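You operate a simulated robot arm through the tools that you are given. There is no shell and no other tool. Be economical: measure what you need, move in short steps, check, and stop when the job is done.

You are at the controls of a simulated robot arm. One attempt, no reset.

TASK
Put the steel bar from the top of the long steel bench and the black block on the small wooden tray.
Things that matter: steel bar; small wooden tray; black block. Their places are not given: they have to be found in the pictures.

The check looks at the end state, three seconds after you hand in, the way a careful person would. Anything else that was tipped, shoved, dropped, spilled or broken makes it a failure.

THE ROBOT
A 7-joint arm with a two-finger parallel gripper, fixed in place. Base frame: the origin is at the foot of the arm, x ahead of it, y to its left, z up; the work surface is at about z = 0. Readings come in mm, rad, newtons and seconds.
With the tool pointing down near the work surface it reaches from about 240 to 620 mm from the base axis. Its first joint turns from -1.152 to 1.152 rad. Payload 2.6 kg.
Tool frame: the origin (TCP) lies between the finger pads and is the grasp point; the fingertips stand 30 mm ahead of it; z points along the fingers, y is the line along which they close. The gripper opens to 94 mm. The fingers are 28 mm wide and 10 mm thick; the gripper's body (50 by 96 mm) begins 55 mm behind the TCP.
Orientation is told as [roll, pitch, yaw] about the base's x, y, z axes, in that order, counted from this pose: with the fingers straight down and closing along the base's y, the tool's x points along the base's -x, its y along +y and its z along -z.

THE INTERFACE
- The arm moves only by the tool nudge_tool. Its arguments are lists of equal length, an entry for each row: "delta_rot": the turn, a rotation vector about the tool's x, y, z in units of 4 degrees (1.0 is 4 degrees), a list of three; "linear": the shift along the tool's x, y, z in units of 20 mm (1.0 is 20 mm), a list of three; "grip": the opening, from 0 (shut) to 1 (fully open). In form: {"delta_rot": [[wx, wy, wz], ...], "linear": [[tx, ty, tz], ...], "grip": [grip, ...]}. A call has 1 to 8 rows; each row shifts and turns the commanded pose from where the row before left it, along the tool's axes as they then stand. A call with a number of a shift or a turn outside -1 to 1 is refused whole. Rows are played at 5 a second. More than 50 mm and 0.15 rad between two rows, or a gripper value outside its range, and nothing of the call is played. A pose out of reach is approached as far as the arm can. The call stops where the force on the tool passes 40 N (or 10 N more than at its start, if that is more) or the arm is blocked; 0.2 s more then pass. The fingers move at their own pace (about 72 mm/s each) and stop on an object; they squeeze with about 33 N. The grip force told is the motor's: it shows also when the fingers shut on nothing. Time passes only in rows, and 0.2 s behind the last, so rows that do not move let the fingers close. The reply holds the time, the measured pose of the TCP, the force on the tool along the base axes, the opening and the grip force, in the units named above and with some noise.
- Cameras (640 x 400 px; columns grow to the right, rows downward): "scene" is fixed at [50.9, 455.8, 556.1]; the picture's right is [-0.53, -0.85, 0.00], its down [-0.60, 0.38, -0.70] and it looks along [0.60, -0.37, -0.71] (base axes); focal length 307 px, centre (320, 200). "wrist" rides on the gripper at [-37, 0, -58] in the tool frame; the picture's right is [0.00, -1.00, 0.00], its down [0.97, 0.00, -0.24] and it looks along [0.24, 0.00, 0.97] (tool axes); focal length 218 px, centre (320, 200).
- capture(camera): a new picture of that camera. No time passes.
- measure_at(camera, pixels): for up to 12 pixels [column, row] of the newest picture of that camera ("zoom" is the newest enlarged one), the place [x, y, z] in the base frame of the surface seen there, good to about 2 mm, but the place of the scene camera against the robot may be out by one fixed shift of up to 12 mm in any direction. No time passes.
- inspect(camera, box): a new picture of the part [left, top, right, bottom] of that camera's present view, enlarged. No time passes.
- close_job(): hands the job in; it is judged then, once.

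Keep the steps short. Do not move on a guess: measure, check each grasp and each placing, and mend mistakes. In all there are 60 turns and 26 pictures (those below and enlarged ones count). Leave the gripper open and the arm clear of the work at the hand-in unless told otherwise, and finish with a single line.

The tools are called after ">>>" as name(argument=value, ...) on one line, values as JSON. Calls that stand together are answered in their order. nudge_tool: Moves the arm, as the interface text tells. Its arguments: {"type":"object","properties":{"delta_rot":{"type":"array","items":{"type":"array","items":{"type":"number"}}},"linear":{"type":"array","items":{"type":"array","items":{"type":"number"}}},"grip":{"type":"array","items":{"type":"number"}}},"required":["delta_rot","linear","grip"]} The other tools are called the same way: capture (camera) takes a picture; measure_at (camera, pixels) gives the place of the surface under pixels of a picture; inspect (camera, box) takes an enlarged picture of a part of a camera's view; close_job () hands the job in.

At the start:

```text
t: 0.0
eef_pos: [369.3, 139.9, 289.2]
tcp_rot: [-0.001, -0.001, 0.001]
force: [0.1, 0.2, -0.3]
opening: 94.1
grip_force: 0.0
```

scene: 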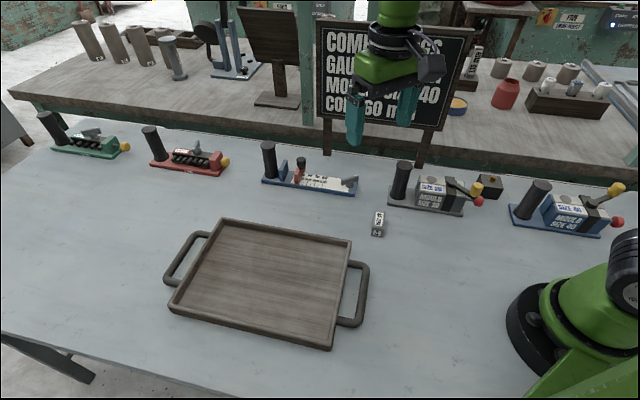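
wrist: 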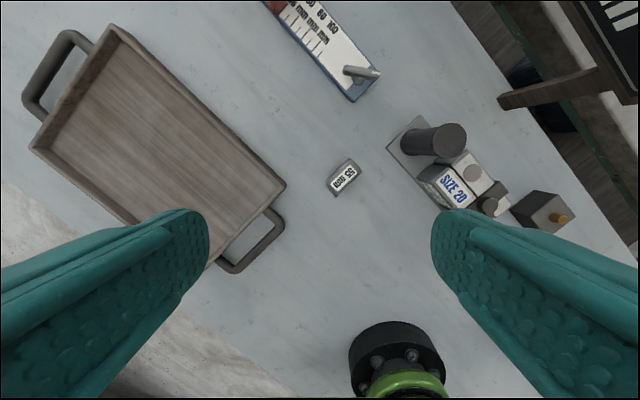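

I see a tray in the middle of the bench, a small labelled block at about (378,223), several fixtures and a dark block at about (490,186). I'll enlarge the views to identify the bar and the black block.

>>> inspect(camera="scene", box=[240, 130, 400, 250])

>>> inspect(camera="scene", box=[370, 140, 640, 250])

>>> inspect(camera="scene", box=[300, 10, 640, 180])

>>> inspect(camera="scene", box=[20, 0, 320, 190])

```text
3.33 times, centred on (320, 190) of scene
```

zoom: 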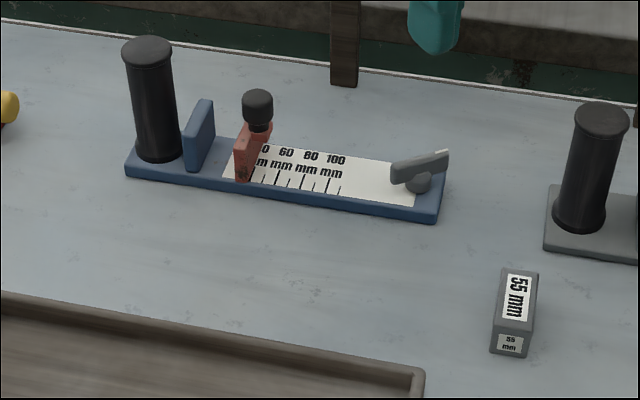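

```text
2.37 times, centred on (505, 195) of scene
```

zoom: 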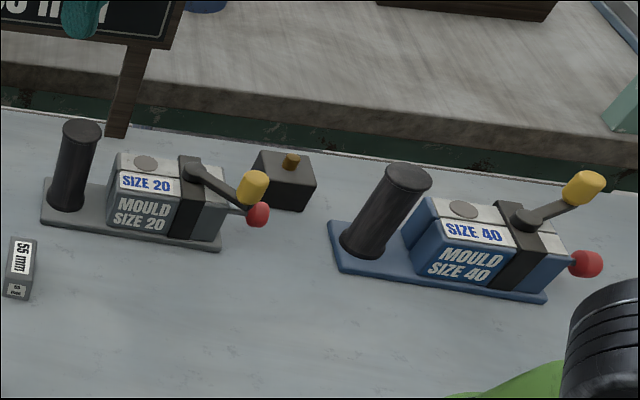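

```text
1.88 times, centred on (470, 95) of scene
```

zoom: 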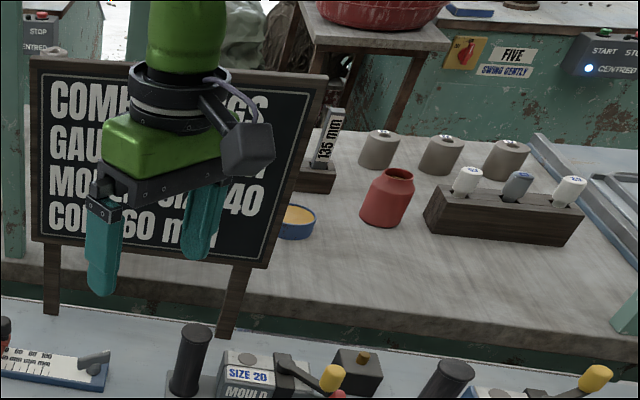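

```text
2.11 times, centred on (170, 95) of scene
```

zoom: 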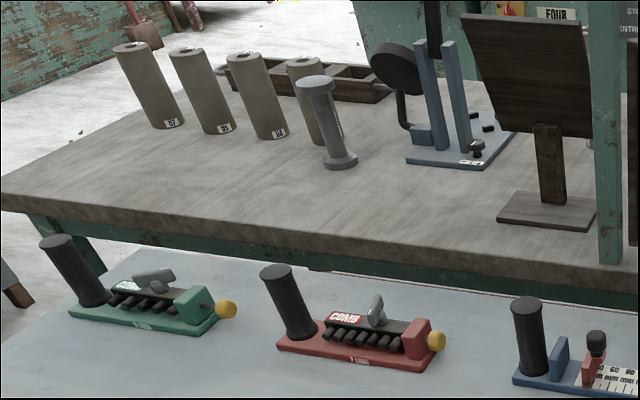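

The "55 mm" steel bar lies on the steel bench at (378,223). The "135 mm" bar stands on the other bench, a wooden one. The black block with a brass knob is at (490,186), close behind the size 20 mould. Next I'll measure both, the tray and the neighbouring objects.

>>> measure_at(camera="wrist", pixels=[[345, 176], [350, 159], [328, 184], [357, 169], [334, 194], [543, 210], [561, 217], [530, 192], [575, 203], [512, 210], [559, 231], [490, 206]])

>>> inspect(camera="wrist", box=[310, 110, 590, 285])

>>> measure_at(camera="scene", pixels=[[224, 222], [350, 242], [333, 345], [172, 308], [265, 280], [378, 216], [376, 233], [490, 179], [480, 179], [502, 184], [489, 195], [473, 200]])

```text
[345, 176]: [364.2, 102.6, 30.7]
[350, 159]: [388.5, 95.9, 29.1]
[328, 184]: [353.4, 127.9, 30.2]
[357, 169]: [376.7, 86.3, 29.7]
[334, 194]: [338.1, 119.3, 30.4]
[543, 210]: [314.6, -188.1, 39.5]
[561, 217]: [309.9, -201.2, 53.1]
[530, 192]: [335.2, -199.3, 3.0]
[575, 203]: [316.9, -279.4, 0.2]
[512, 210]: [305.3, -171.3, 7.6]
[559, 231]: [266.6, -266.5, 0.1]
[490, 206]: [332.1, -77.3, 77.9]
```

```text
2.29 times, centred on (450, 198) of wrist
```

zoom: 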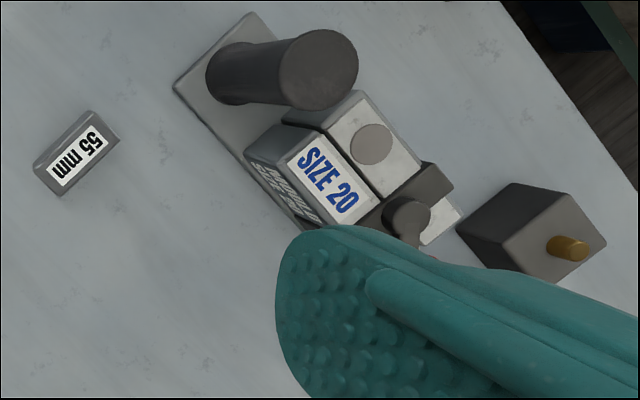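

```text
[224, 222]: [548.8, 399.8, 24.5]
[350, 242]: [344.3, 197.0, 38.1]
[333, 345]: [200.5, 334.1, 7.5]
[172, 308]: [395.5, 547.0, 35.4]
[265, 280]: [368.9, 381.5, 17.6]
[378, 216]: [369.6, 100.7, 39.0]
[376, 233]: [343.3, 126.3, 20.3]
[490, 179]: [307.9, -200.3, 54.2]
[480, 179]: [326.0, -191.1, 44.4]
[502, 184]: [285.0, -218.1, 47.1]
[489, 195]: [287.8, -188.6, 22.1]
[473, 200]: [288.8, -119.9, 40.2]
```

Bar's top is at about (364,105,30), with its long axis along (0.73,-0.67), so the gripper needs about -42° of yaw. I'll move above it, turn and descend partway, then check with the wrist camera.

>>> nudge_tool(delta_rot=[[0, 0, 0], [0, 0, 0], [0, 0, 1], [0, 0, 1], [0, 0, 1], [0, 0, 1], [0, 0, 1], [0, 0, 1]], linear=[[0.13, -0.88, 0.8], [0.13, -0.88, 0.8], [0, 0, 0.5], [0, 0, 0.5], [0, 0, 0.5], [0, 0, 0.5], [0, 0, 0.5], [0, 0, 0.5]], grip=[1, 1, 1, 1, 1, 1, 1, 1])

>>> nudge_tool(delta_rot=[[0, 0, 1], [0, 0, 1], [0, 0, 1], [0, 0, 1], [0, 0, 0.5], [0, 0, 0]], linear=[[0, 0, 0], [0, 0, 0], [0, 0, 0], [0, 0, 0], [0, 0, 0], [0, 0, 0]], grip=[1, 1, 1, 1, 1, 1])

>>> capture(camera="wrist")

```text
t: 1.8
eef_pos: [362.9, 106.4, 196.1]
tcp_rot: [-0.002, -0.001, -0.42]
force: [0.3, 0.1, -0.4]
opening: 93.9
grip_force: 0.1
```

```text
t: 3.2
eef_pos: [363.6, 105.5, 198.2]
tcp_rot: [0.0, 0.001, -0.733]
force: [0.0, 0.6, -0.1]
opening: 94.0
grip_force: 0.1
```

```text
18 pictures are left
```

wrist: 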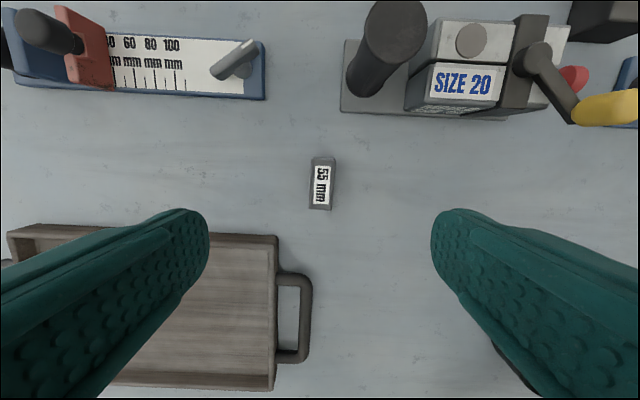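

The bar lines up nearly vertical in the picture, from (323,158) to (320,209). I'll measure it, along with the tray and the moulds.

>>> measure_at(camera="wrist", pixels=[[314, 162], [332, 161], [311, 206], [330, 207], [322, 184], [345, 184], [230, 300], [274, 240], [271, 384], [279, 290], [262, 260], [255, 365]])

```text
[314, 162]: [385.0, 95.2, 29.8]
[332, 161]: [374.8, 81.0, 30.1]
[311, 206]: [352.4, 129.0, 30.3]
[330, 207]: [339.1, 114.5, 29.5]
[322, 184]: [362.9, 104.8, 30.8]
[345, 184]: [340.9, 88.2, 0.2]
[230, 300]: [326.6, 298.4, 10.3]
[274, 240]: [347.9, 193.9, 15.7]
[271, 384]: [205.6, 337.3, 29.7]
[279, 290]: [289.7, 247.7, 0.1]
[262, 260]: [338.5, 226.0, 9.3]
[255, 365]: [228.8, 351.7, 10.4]
```

Centre is (363,105) with the top at 30, 19 mm wide, and about 2.5° more yaw is needed. The area around it is clear, so I'll descend to z≈34 with the gripper at 0.6.

>>> nudge_tool(delta_rot=[[0, 0, 0.65], [0, 0, 0], [0, 0, 0], [0, 0, 0], [0, 0, 0], [0, 0, 0], [0, 0, 0], [0, 0, 0]], linear=[[0, 0, 1], [0, 0, 1], [0, 0, 1], [0, 0, 1], [0, 0, 1], [0, 0, 1], [0, 0, 1], [0, 0, 0.5]], grip=[0.6, 0.6, 0.6, 0.6, 0.6, 0.6, 0.6, 0.6])

```text
t: 5.0
eef_pos: [365.9, 105.0, 46.4]
tcp_rot: [0.001, -0.002, -0.776]
force: [-0.1, 0.5, -0.1]
opening: 56.6
grip_force: 0.1
```

The tool is at z 46 with no contact. I'll go down another 12 mm and close.

>>> nudge_tool(delta_rot=[[0, 0, 0], [0, 0, 0], [0, 0, 0], [0, 0, 0], [0, 0, 0]], linear=[[0, 0, 0.6], [0, 0, 0], [0, 0, 0], [0, 0, 0], [0, 0, 0]], grip=[0.6, 0.6, 0.05, 0.05, 0.05])

```text
t: 6.2
eef_pos: [364.1, 104.0, 34.0]
tcp_rot: [-0.001, -0.001, -0.778]
force: [-0.1, -1.1, 1.7]
opening: 25.7
grip_force: 32.9
```

Gripped at 25.7 mm with 33 N. I'll lift it 100 mm and check that it holds.

>>> nudge_tool(delta_rot=[[0, 0, 0], [0, 0, 0], [0, 0, 0], [0, 0, 0], [0, 0, 0], [0, 0, 0]], linear=[[0, 0, -0.5], [0, 0, -1], [0, 0, -1], [0, 0, -1], [0, 0, -1], [0, 0, -0.5]], grip=[0.05, 0.05, 0.05, 0.05, 0.05, 0.05])

>>> capture(camera="wrist")

```text
t: 7.6
eef_pos: [365.1, 105.4, 135.1]
tcp_rot: [0.002, 0.0, -0.778]
force: [-0.4, -0.7, -2.5]
opening: 25.6
grip_force: 32.9
```

```text
17 pictures are left
```

wrist: 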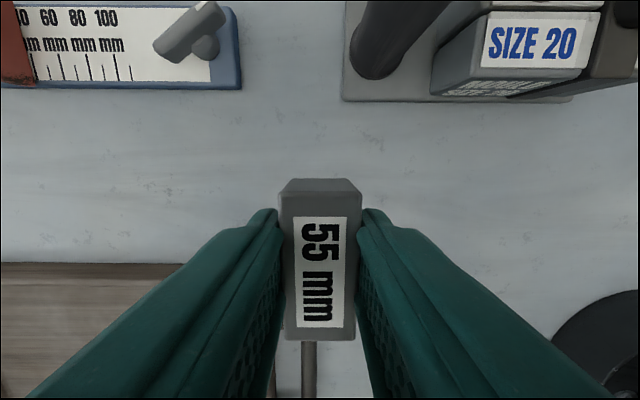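

The bar is held level. Next I'll carry it over the tray at (325,338).

>>> nudge_tool(delta_rot=[[0, 0, 0], [0, 0, 0], [0, 0, 0], [0, 0, 0], [0, 0, 0]], linear=[[0.96, 0.69, 0], [0.96, 0.69, 0], [0.96, 0.69, 0], [0.96, 0.69, 0], [0.96, 0.69, 0]], grip=[0.05, 0.05, 0.05, 0.05, 0.05])

>>> nudge_tool(delta_rot=[[0, 0, 0], [0, 0, 0], [0, 0, 0], [0, 0, 0], [0, 0, 0], [0, 0, 0]], linear=[[0.96, 0.69, 0], [0.96, 0.69, 0], [0.96, 0.69, 0], [0.96, 0.69, 0], [0.96, 0.69, 0], [0, 0, 0]], grip=[0.05, 0.05, 0.05, 0.05, 0.05, 0.05])

>>> capture(camera="wrist")

>>> capture(camera="scene")

```text
t: 8.8
eef_pos: [344.1, 222.4, 133.7]
tcp_rot: [-0.002, 0.002, -0.777]
force: [0.5, -0.7, -3.5]
opening: 25.8
grip_force: 33.1
```

```text
t: 10.2
eef_pos: [324.2, 339.4, 133.9]
tcp_rot: [0.0, 0.001, -0.778]
force: [0.1, -0.6, -2.8]
opening: 25.9
grip_force: 33.1
```

```text
16 pictures are left
```

wrist: 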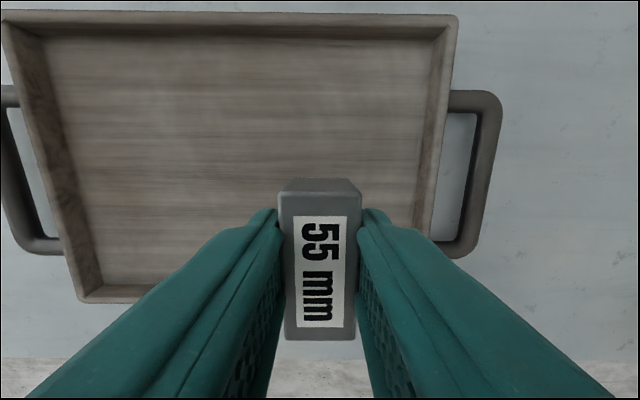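

```text
15 pictures are left
```

scene: 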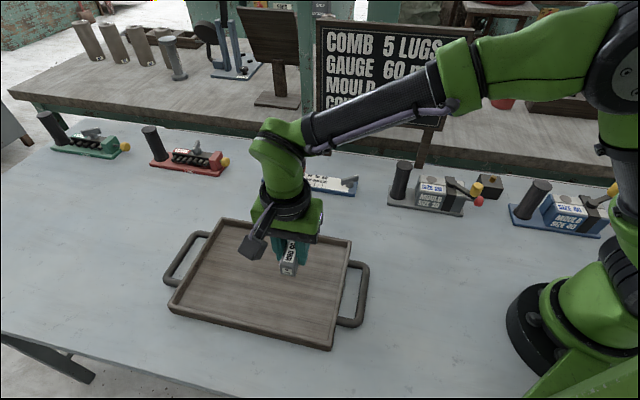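

The bar is hanging over the tray. I'll measure the floor and rims in the wrist picture.

>>> measure_at(camera="wrist", pixels=[[429, 40], [412, 200], [100, 285], [48, 40], [250, 150], [200, 30], [80, 302], [110, 296]])

```text
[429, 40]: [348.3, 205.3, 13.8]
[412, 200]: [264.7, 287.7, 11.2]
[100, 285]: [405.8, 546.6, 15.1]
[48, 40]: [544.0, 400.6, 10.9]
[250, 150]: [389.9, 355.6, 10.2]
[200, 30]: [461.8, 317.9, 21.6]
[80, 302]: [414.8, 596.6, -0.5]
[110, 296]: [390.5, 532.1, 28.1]
```

The tray's interior is about 274 x 200 mm and the bar sits well within it. The floor is at z 10, so release is at TCP z≈44.5. I'll lower in stages.

>>> nudge_tool(delta_rot=[[0, 0, 0], [0, 0, 0], [0, 0, 0], [0, 0, 0], [0, 0, 0], [0, 0, 0]], linear=[[0, 0, 1], [0, 0, 1], [0, 0, 1], [0, 0, 0.8], [0, 0, 0.4], [0, 0, 0]], grip=[0.05, 0.05, 0.05, 0.05, 0.05, 0.05])

>>> nudge_tool(delta_rot=[[0, 0, 0], [0, 0, 0], [0, 0, 0]], linear=[[0, 0, 0.1], [0, 0, 0.1], [0, 0, 0]], grip=[0.05, 0.05, 0.05])

```text
t: 11.6
eef_pos: [324.5, 340.3, 52.0]
tcp_rot: [0.001, 0.0, -0.779]
force: [0.1, 0.4, -3.9]
opening: 25.6
grip_force: 32.3
```

```text
t: 12.4
eef_pos: [324.9, 339.1, 47.1]
tcp_rot: [-0.001, 0.0, -0.78]
force: [-0.1, 0.0, -2.7]
opening: 25.7
grip_force: 32.8
```

No contact yet at z 47. I'll go down in 1 mm steps.

>>> nudge_tool(delta_rot=[[0, 0, 0], [0, 0, 0], [0, 0, 0]], linear=[[0, 0, 0.06], [0, 0, 0.06], [0, 0, 0]], grip=[0.05, 0.05, 0.05])

```text
t: 13.2
eef_pos: [323.3, 338.7, 43.8]
tcp_rot: [-0.001, -0.001, -0.779]
force: [-1.0, -1.8, 3.1]
opening: 25.9
grip_force: 32.3
```

The force changed from -3 to +3 N, so the bar is resting on the floor. I'll open partway and then lift.

>>> nudge_tool(delta_rot=[[0, 0, 0], [0, 0, 0], [0, 0, 0], [0, 0, 0], [0, 0, 0], [0, 0, 0], [0, 0, 0], [0, 0, 0]], linear=[[0, 0, 0], [0, 0, 0], [0, 0, 0], [0, 0, -0.5], [0, 0, -1], [0, 0, -1], [0, 0, -1], [0, 0, -1]], grip=[0.4, 0.6, 0.6, 0.6, 0.6, 0.6, 0.6, 0.6])

>>> nudge_tool(delta_rot=[[0, 0, 0], [0, 0, 0], [0, 0, 0]], linear=[[0, 0, -1], [0, 0, -1], [0, 0, -1]], grip=[0.6, 0.6, 0.6])

>>> capture(camera="wrist")

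```text
t: 15.0
eef_pos: [324.4, 339.2, 134.6]
tcp_rot: [0.001, 0.0, -0.778]
force: [0.0, -0.9, 1.0]
opening: 56.3
grip_force: 0.2
```

```text
t: 15.8
eef_pos: [325.2, 338.2, 194.7]
tcp_rot: [0.001, 0.0, -0.779]
force: [-0.9, 0.1, -0.4]
opening: 56.2
grip_force: 0.1
```

```text
14 pictures are left
```

wrist: 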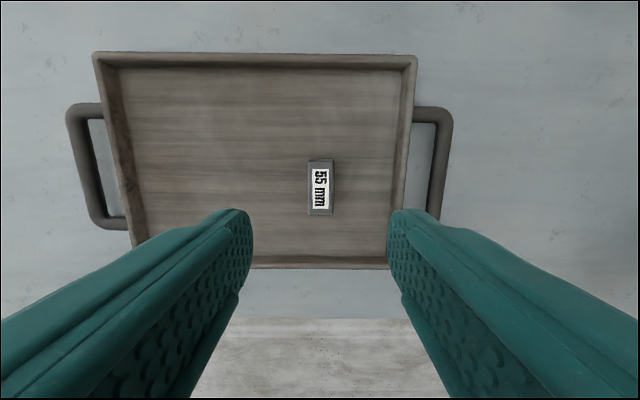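

The bar lies flat in the tray. Now I'll fly at z≈235 toward the black block near (305,-195). First I'll check the sign's position in the last scene picture.

>>> measure_at(camera="scene", pixels=[[330, 60], [340, 160], [420, 155], [478, 187], [478, 202], [490, 179], [540, 190], [617, 188], [400, 165], [450, 185]])

>>> nudge_tool(delta_rot=[[0, 0, 0], [0, 0, 0], [0, 0, 0], [0, 0, 0], [0, 0, 0], [0, 0, 0], [0, 0, 0], [0, 0, 0]], linear=[[0, 0, -1], [-0.883, -0.983, -1], [-0.883, -0.983, 0], [-0.883, -0.983, 0], [-0.883, -0.983, 0], [-0.883, -0.983, 0], [-0.883, -0.983, 0], [-0.883, -0.983, 0]], grip=[0.6, 0.6, 0.6, 0.6, 0.6, 0.6, 0.6, 0.6])

```text
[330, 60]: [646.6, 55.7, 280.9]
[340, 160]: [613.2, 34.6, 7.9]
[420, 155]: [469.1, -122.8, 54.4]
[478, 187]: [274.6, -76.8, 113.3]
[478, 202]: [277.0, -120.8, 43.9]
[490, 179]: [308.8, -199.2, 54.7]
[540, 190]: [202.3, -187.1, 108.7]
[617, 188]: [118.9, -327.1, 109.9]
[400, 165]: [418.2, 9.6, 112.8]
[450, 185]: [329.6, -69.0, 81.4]
```

```text
t: 17.6
eef_pos: [315.5, 153.5, 234.3]
tcp_rot: [0.0, 0.001, -0.78]
force: [-0.1, -0.4, 0.7]
opening: 56.3
grip_force: 0.0
```

The sign is far off, at x>460, and the levers are below z 115, so the flight path is clear. I'll continue.

>>> nudge_tool(delta_rot=[[0, 0, 0], [0, 0, 0], [0, 0, 0], [0, 0, 0], [0, 0, 0], [0, 0, 0], [0, 0, 0]], linear=[[-0.883, -0.983, 0], [-0.883, -0.983, 0], [-0.883, -0.983, 0], [-0.883, -0.983, 0], [-0.883, -0.983, 0], [-0.883, -0.983, 0], [-0.883, -0.983, 0]], grip=[0.9, 0.9, 0.9, 0.9, 0.9, 0.9, 0.9])

>>> nudge_tool(delta_rot=[[0, 0, 0], [0, 0, 0], [0, 0, 0], [0, 0, 0], [0, 0, 0], [0, 0, 0], [0, 0, 0]], linear=[[-0.883, -0.983, 0], [-0.883, -0.983, 0], [-0.883, -0.983, 0], [-0.883, -0.983, 0], [-0.883, -0.983, 0], [-0.883, -0.983, 0], [0, 0, 0]], grip=[0.9, 0.9, 0.9, 0.9, 0.9, 0.9, 0.9])

>>> capture(camera="wrist")

```text
t: 19.2
eef_pos: [307.7, -32.5, 235.2]
tcp_rot: [-0.002, 0.0, -0.778]
force: [-0.5, 0.4, 0.7]
opening: 84.6
grip_force: 0.1
```

```text
t: 20.8
eef_pos: [300.3, -189.6, 233.2]
tcp_rot: [0.0, 0.0, -0.777]
force: [0.0, 0.2, 0.4]
opening: 84.4
grip_force: 0.0
```

```text
13 pictures are left
```

wrist: 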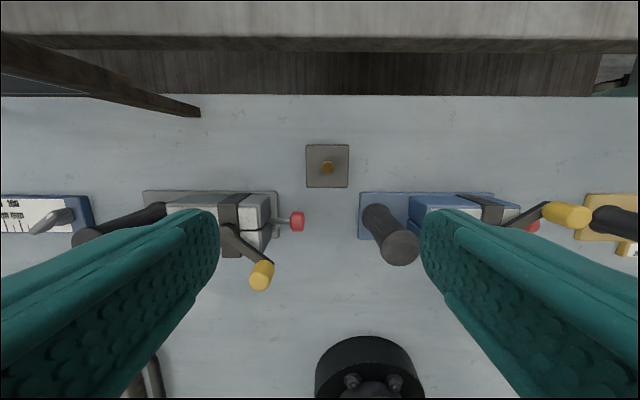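

The block shows square and aligned at (327,166), with free space on both sides. I'll measure it and the neighbours.

>>> measure_at(camera="wrist", pixels=[[310, 148], [346, 148], [311, 184], [345, 184], [328, 163], [320, 180], [298, 221], [375, 210], [278, 195], [361, 196], [262, 272], [400, 250]])

>>> inspect(camera="wrist", box=[240, 120, 420, 260])

```text
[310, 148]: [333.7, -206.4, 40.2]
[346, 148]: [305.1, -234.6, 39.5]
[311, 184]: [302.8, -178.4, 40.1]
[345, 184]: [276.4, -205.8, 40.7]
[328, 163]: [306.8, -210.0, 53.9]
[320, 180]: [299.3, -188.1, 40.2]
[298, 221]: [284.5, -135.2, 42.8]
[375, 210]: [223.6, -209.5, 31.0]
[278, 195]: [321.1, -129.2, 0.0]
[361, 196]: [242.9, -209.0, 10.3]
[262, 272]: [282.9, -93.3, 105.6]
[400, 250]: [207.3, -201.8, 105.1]
```

```text
2.86 times, centred on (330, 190) of wrist
```

zoom: 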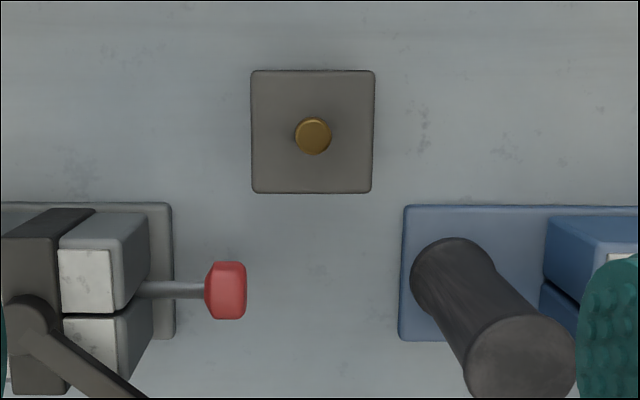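

The block's centre is (304.5,-206.3), about 45 mm square, top at 40, and the yaw already matches. I'll shift over it, then descend.

>>> nudge_tool(delta_rot=[[0, 0, 0], [0, 0, 0], [0, 0, 0], [0, 0, 0], [0, 0, 0], [0, 0, 0], [0, 0, 0]], linear=[[-0.73, -0.45, 0], [0, 0, 1], [0, 0, 1], [0, 0, 1], [0, 0, 1], [0, 0, 1], [0, 0, 0]], grip=[0.8, 0.8, 0.8, 0.8, 0.8, 0.8, 0.8])

>>> capture(camera="wrist")

```text
t: 22.4
eef_pos: [303.5, -206.8, 134.9]
tcp_rot: [0.001, 0.001, -0.778]
force: [-0.4, -0.7, -0.2]
opening: 75.0
grip_force: 0.0
```

```text
11 pictures are left
```

wrist: 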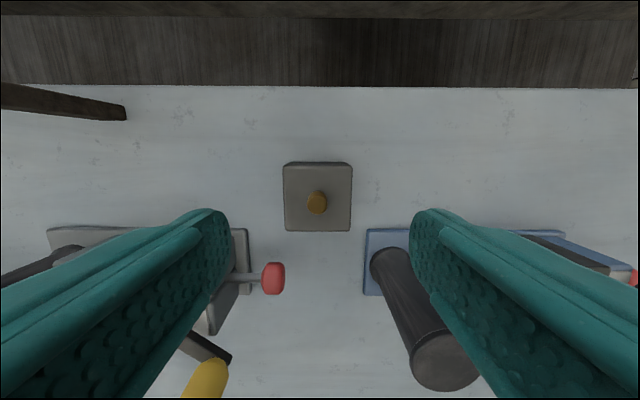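

The block is centred between the fingers with clear ground on both sides. I'll descend to z≈37.

>>> nudge_tool(delta_rot=[[0, 0, 0], [0, 0, 0], [0, 0, 0], [0, 0, 0], [0, 0, 0], [0, 0, 0]], linear=[[0, 0, 1], [0, 0, 1], [0, 0, 1], [0, 0, 1], [0, 0, 0.9], [0, 0, 0]], grip=[0.8, 0.8, 0.8, 0.8, 0.8, 0.8])

>>> nudge_tool(delta_rot=[[0, 0, 0], [0, 0, 0], [0, 0, 0], [0, 0, 0]], linear=[[0, 0, 0], [0, 0, 0], [0, 0, 0], [0, 0, 0]], grip=[0.3, 0.3, 0.3, 0.3])

```text
t: 23.8
eef_pos: [302.8, -207.5, 36.5]
tcp_rot: [0.0, 0.0, -0.778]
force: [-0.3, -0.2, 0.5]
opening: 74.9
grip_force: 0.1
```

```text
t: 24.8
eef_pos: [304.0, -207.3, 35.9]
tcp_rot: [0.001, 0.0, -0.779]
force: [-0.5, 0.5, 0.0]
opening: 54.5
grip_force: 32.7
```

Stopped at 54.5 mm with 33 N. I'll lift a little and check the weight.

>>> nudge_tool(delta_rot=[[0, 0, 0], [0, 0, 0], [0, 0, 0], [0, 0, 0]], linear=[[0, 0, -0.3], [0, 0, -0.3], [0, 0, -0.4], [0, 0, 0]], grip=[0.3, 0.3, 0.3, 0.3])

>>> capture(camera="wrist")

```text
t: 25.8
eef_pos: [304.0, -207.7, 55.9]
tcp_rot: [-0.001, -0.001, -0.779]
force: [0.4, -0.6, -5.4]
opening: 54.3
grip_force: 32.7
```

```text
10 pictures are left
```

wrist: 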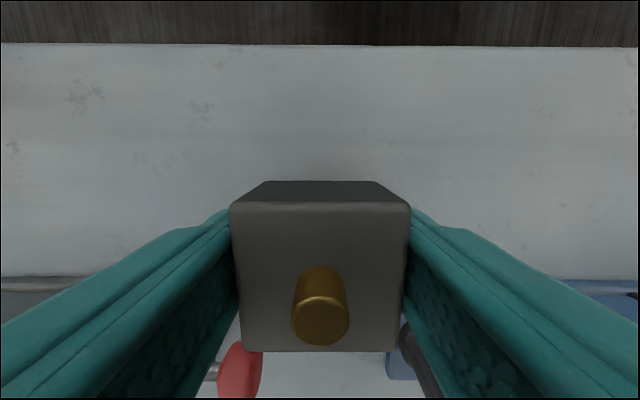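

The block is held level at about 0.55 kg. I'll lift straight up by 160 mm, then carry it to (402,402) over the tray.

>>> nudge_tool(delta_rot=[[0, 0, 0], [0, 0, 0], [0, 0, 0], [0, 0, 0], [0, 0, 0], [0, 0, 0], [0, 0, 0], [0, 0, 0]], linear=[[0, 0, -1], [0, 0, -1], [0, 0, -1], [0, 0, -1], [0, 0, -1], [0, 0, -1], [0, 0, -1], [0, 0, -1]], grip=[0.3, 0.3, 0.3, 0.3, 0.3, 0.3, 0.3, 0.3])

>>> nudge_tool(delta_rot=[[0, 0, 0], [0, 0, 0], [0, 0, 0], [0, 0, 0], [0, 0, 0], [0, 0, 0], [0, 0, 0]], linear=[[0.4, 0.55, 0], [0.688, 0.967, 0], [0.688, 0.967, 0], [0.688, 0.967, 0], [0.688, 0.967, 0], [0.688, 0.967, 0], [0.688, 0.967, 0]], grip=[0.3, 0.3, 0.3, 0.3, 0.3, 0.3, 0.3])

>>> nudge_tool(delta_rot=[[0, 0, 0], [0, 0, 0], [0, 0, 0], [0, 0, 0], [0, 0, 0], [0, 0, 0], [0, 0, 0], [0, 0, 0]], linear=[[0.688, 0.967, 0], [0.688, 0.967, 0], [0.688, 0.967, 0], [0.688, 0.967, 0], [0.688, 0.967, 0], [0.688, 0.967, 0], [0.688, 0.967, 0], [0.688, 0.967, 0]], grip=[0.3, 0.3, 0.3, 0.3, 0.3, 0.3, 0.3, 0.3])

```text
t: 27.6
eef_pos: [303.3, -208.0, 218.3]
tcp_rot: [0.001, 0.002, -0.78]
force: [1.6, 0.4, -3.7]
opening: 54.1
grip_force: 33.2
```

```text
t: 29.2
eef_pos: [329.2, -52.8, 216.5]
tcp_rot: [0.0, 0.001, -0.779]
force: [0.2, -0.4, -5.6]
opening: 54.3
grip_force: 33.0
```

```text
t: 31.0
eef_pos: [357.6, 132.2, 216.6]
tcp_rot: [0.0, 0.001, -0.779]
force: [-0.4, 0.0, -4.0]
opening: 54.3
grip_force: 32.8
```

The grip is steady. I'll carry it the remaining distance to (402,402).

>>> nudge_tool(delta_rot=[[0, 0, 0], [0, 0, 0], [0, 0, 0], [0, 0, 0], [0, 0, 0], [0, 0, 0]], linear=[[0.6575, 0.93, 0], [0.6575, 0.93, 0], [0.6575, 0.93, 0], [0.6575, 0.93, 0], [0.6575, 0.93, 0], [0.6575, 0.93, 0]], grip=[0.3, 0.3, 0.3, 0.3, 0.3, 0.3])

>>> nudge_tool(delta_rot=[[0, 0, 0], [0, 0, 0], [0, 0, 0], [0, 0, 0], [0, 0, 0], [0, 0, 0], [0, 0, 0]], linear=[[0.6575, 0.93, 0], [0.6575, 0.93, 0], [0.6575, 0.93, 0], [0.6575, 0.93, 0], [0.6575, 0.93, 0], [0.6575, 0.93, 0], [0, 0, 0]], grip=[0.3, 0.3, 0.3, 0.3, 0.3, 0.3, 0.3])

>>> capture(camera="scene")

>>> capture(camera="wrist")

```text
t: 32.4
eef_pos: [380.5, 268.6, 216.0]
tcp_rot: [0.001, 0.0, -0.778]
force: [-0.2, 0.0, -4.3]
opening: 54.4
grip_force: 33.1
```

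```text
t: 34.0
eef_pos: [402.9, 402.6, 218.0]
tcp_rot: [-0.001, 0.0, -0.78]
force: [-0.2, -0.5, -5.2]
opening: 54.2
grip_force: 33.3
```

```text
9 pictures are left
```

scene: 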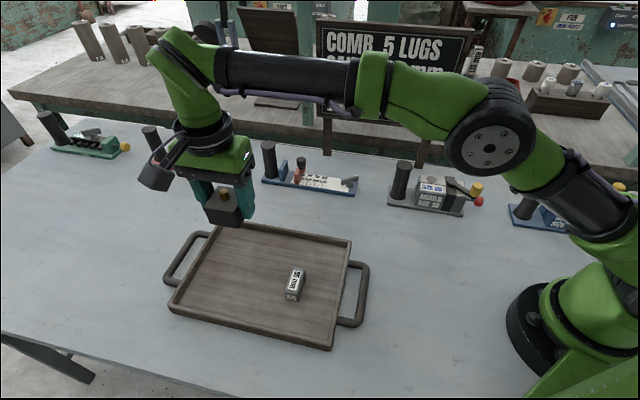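

```text
8 pictures are left
```

wrist: 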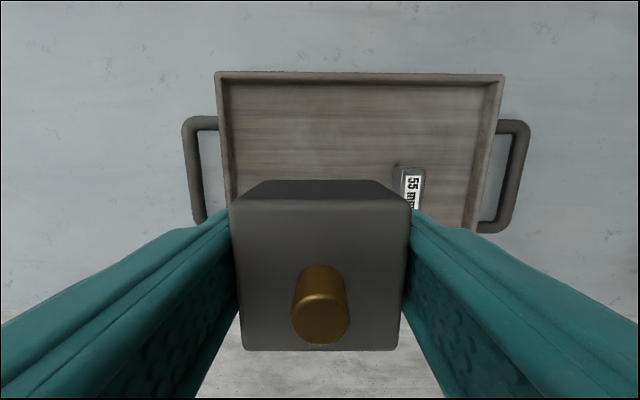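

The block is over the tray, about 100 mm from the bar. I'll lower to z≈52, then down slowly until contact, expected at z≈46.

>>> nudge_tool(delta_rot=[[0, 0, 0], [0, 0, 0], [0, 0, 0], [0, 0, 0], [0, 0, 0], [0, 0, 0]], linear=[[0, 0, 1], [0, 0, 1], [0, 0, 1], [0, 0, 1], [0, 0, 1], [0, 0, 0]], grip=[0.3, 0.3, 0.3, 0.3, 0.3, 0.3])

>>> nudge_tool(delta_rot=[[0, 0, 0], [0, 0, 0], [0, 0, 0], [0, 0, 0], [0, 0, 0]], linear=[[0, 0, 1], [0, 0, 1], [0, 0, 0.7], [0, 0, 0.5], [0, 0, 0]], grip=[0.3, 0.3, 0.3, 0.3, 0.3])

```text
t: 35.4
eef_pos: [402.0, 402.4, 115.9]
tcp_rot: [0.001, 0.0, -0.778]
force: [-0.4, -0.6, -3.6]
opening: 54.2
grip_force: 32.9
```

```text
t: 36.6
eef_pos: [403.4, 403.6, 52.5]
tcp_rot: [0.0, 0.002, -0.779]
force: [0.1, 0.5, -4.9]
opening: 54.3
grip_force: 32.9
```

At z 52.5. I'll make the final slow descent.

>>> nudge_tool(delta_rot=[[0, 0, 0], [0, 0, 0], [0, 0, 0], [0, 0, 0]], linear=[[0, 0, 0.1], [0, 0, 0.1], [0, 0, 0.08], [0, 0, 0]], grip=[0.3, 0.3, 0.3, 0.3])

```text
t: 37.6
eef_pos: [403.2, 403.2, 45.4]
tcp_rot: [-0.001, 0.0, -0.779]
force: [0.2, -0.3, -3.6]
opening: 54.0
grip_force: 32.8
```

The weight is still mostly carried by the gripper. I'll go down 1 mm more at a time.

>>> nudge_tool(delta_rot=[[0, 0, 0], [0, 0, 0]], linear=[[0, 0, 0.06], [0, 0, 0]], grip=[0.3, 0.3])

```text
t: 38.2
eef_pos: [402.6, 403.8, 46.9]
tcp_rot: [0.002, -0.001, -0.779]
force: [-2.0, -4.8, 8.1]
opening: 54.3
grip_force: 33.0
```

The force is now +8 N, so the block is on the floor. I'll release it and lift.

>>> nudge_tool(delta_rot=[[0, 0, 0], [0, 0, 0], [0, 0, 0], [0, 0, 0], [0, 0, 0], [0, 0, 0], [0, 0, 0], [0, 0, 0]], linear=[[0, 0, 0], [0, 0, 0], [0, 0, 0], [0, 0, -0.5], [0, 0, -1], [0, 0, -1], [0, 0, -1], [0, 0, -1]], grip=[0.75, 0.8, 0.8, 0.8, 0.8, 0.8, 0.8, 0.8])

>>> nudge_tool(delta_rot=[[0, 0, 0], [0, 0, 0], [0, 0, 0], [0, 0, 0], [0, 0, 0], [0, 0, 0], [0, 0, 0], [0, 0, 0]], linear=[[0, 0, -1], [0, 0, -1], [0, 0, -1], [0, 0, -1], [-0.8, -1, -0.5], [-0.8, -1, 0], [-0.8, -1, 0], [-0.8, -1, 0]], grip=[1, 1, 1, 1, 1, 1, 1, 1])

>>> nudge_tool(delta_rot=[[0, 0, 0], [0, 0, 0], [0, 0, 0], [0, 0, 0], [0, 0, 0], [0, 0, 0], [0, 0, 0], [0, 0, 0]], linear=[[-0.8, -1, -0.5], [-0.8, -1, 0], [-0.8, -1, 0], [-0.8, -1, 0], [-0.8, -1, 0], [-0.8, -1, 0], [-0.8, -1, 0], [0, 0, 0]], grip=[1, 1, 1, 1, 1, 1, 1, 1])

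>>> capture(camera="scene")

```text
t: 40.0
eef_pos: [404.6, 403.6, 135.4]
tcp_rot: [-0.001, 0.0, -0.78]
force: [-0.1, 0.2, 0.4]
opening: 75.3
grip_force: 0.0
```

```text
t: 41.8
eef_pos: [391.2, 301.1, 225.5]
tcp_rot: [-0.001, -0.001, -0.778]
force: [-0.2, -0.5, -0.1]
opening: 93.9
grip_force: 0.0
```

```text
t: 43.6
eef_pos: [374.6, 122.8, 236.7]
tcp_rot: [0.0, 0.0, -0.776]
force: [-0.1, -1.0, -0.5]
opening: 93.9
grip_force: 0.0
```

```text
7 pictures are left
```

scene: 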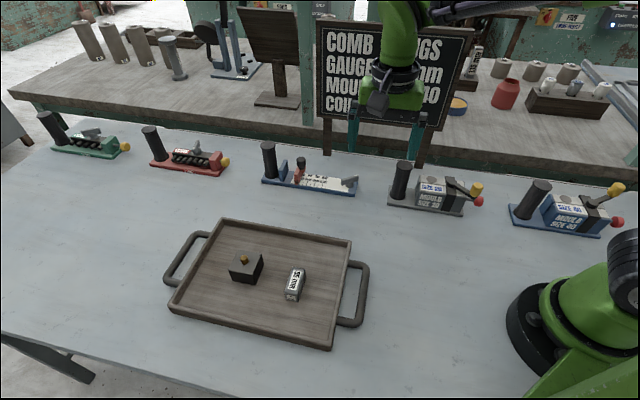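

Both objects rest in the tray, at (247,267) and (295,284). Everything else is unmoved, the gripper is open and the arm is clear, so I'll hand in.

>>> close_job()

```text
The job is handed in.
```

The 55 mm steel bar and the black block are both on the small wooden tray, nothing else was disturbed, and the job is handed in.
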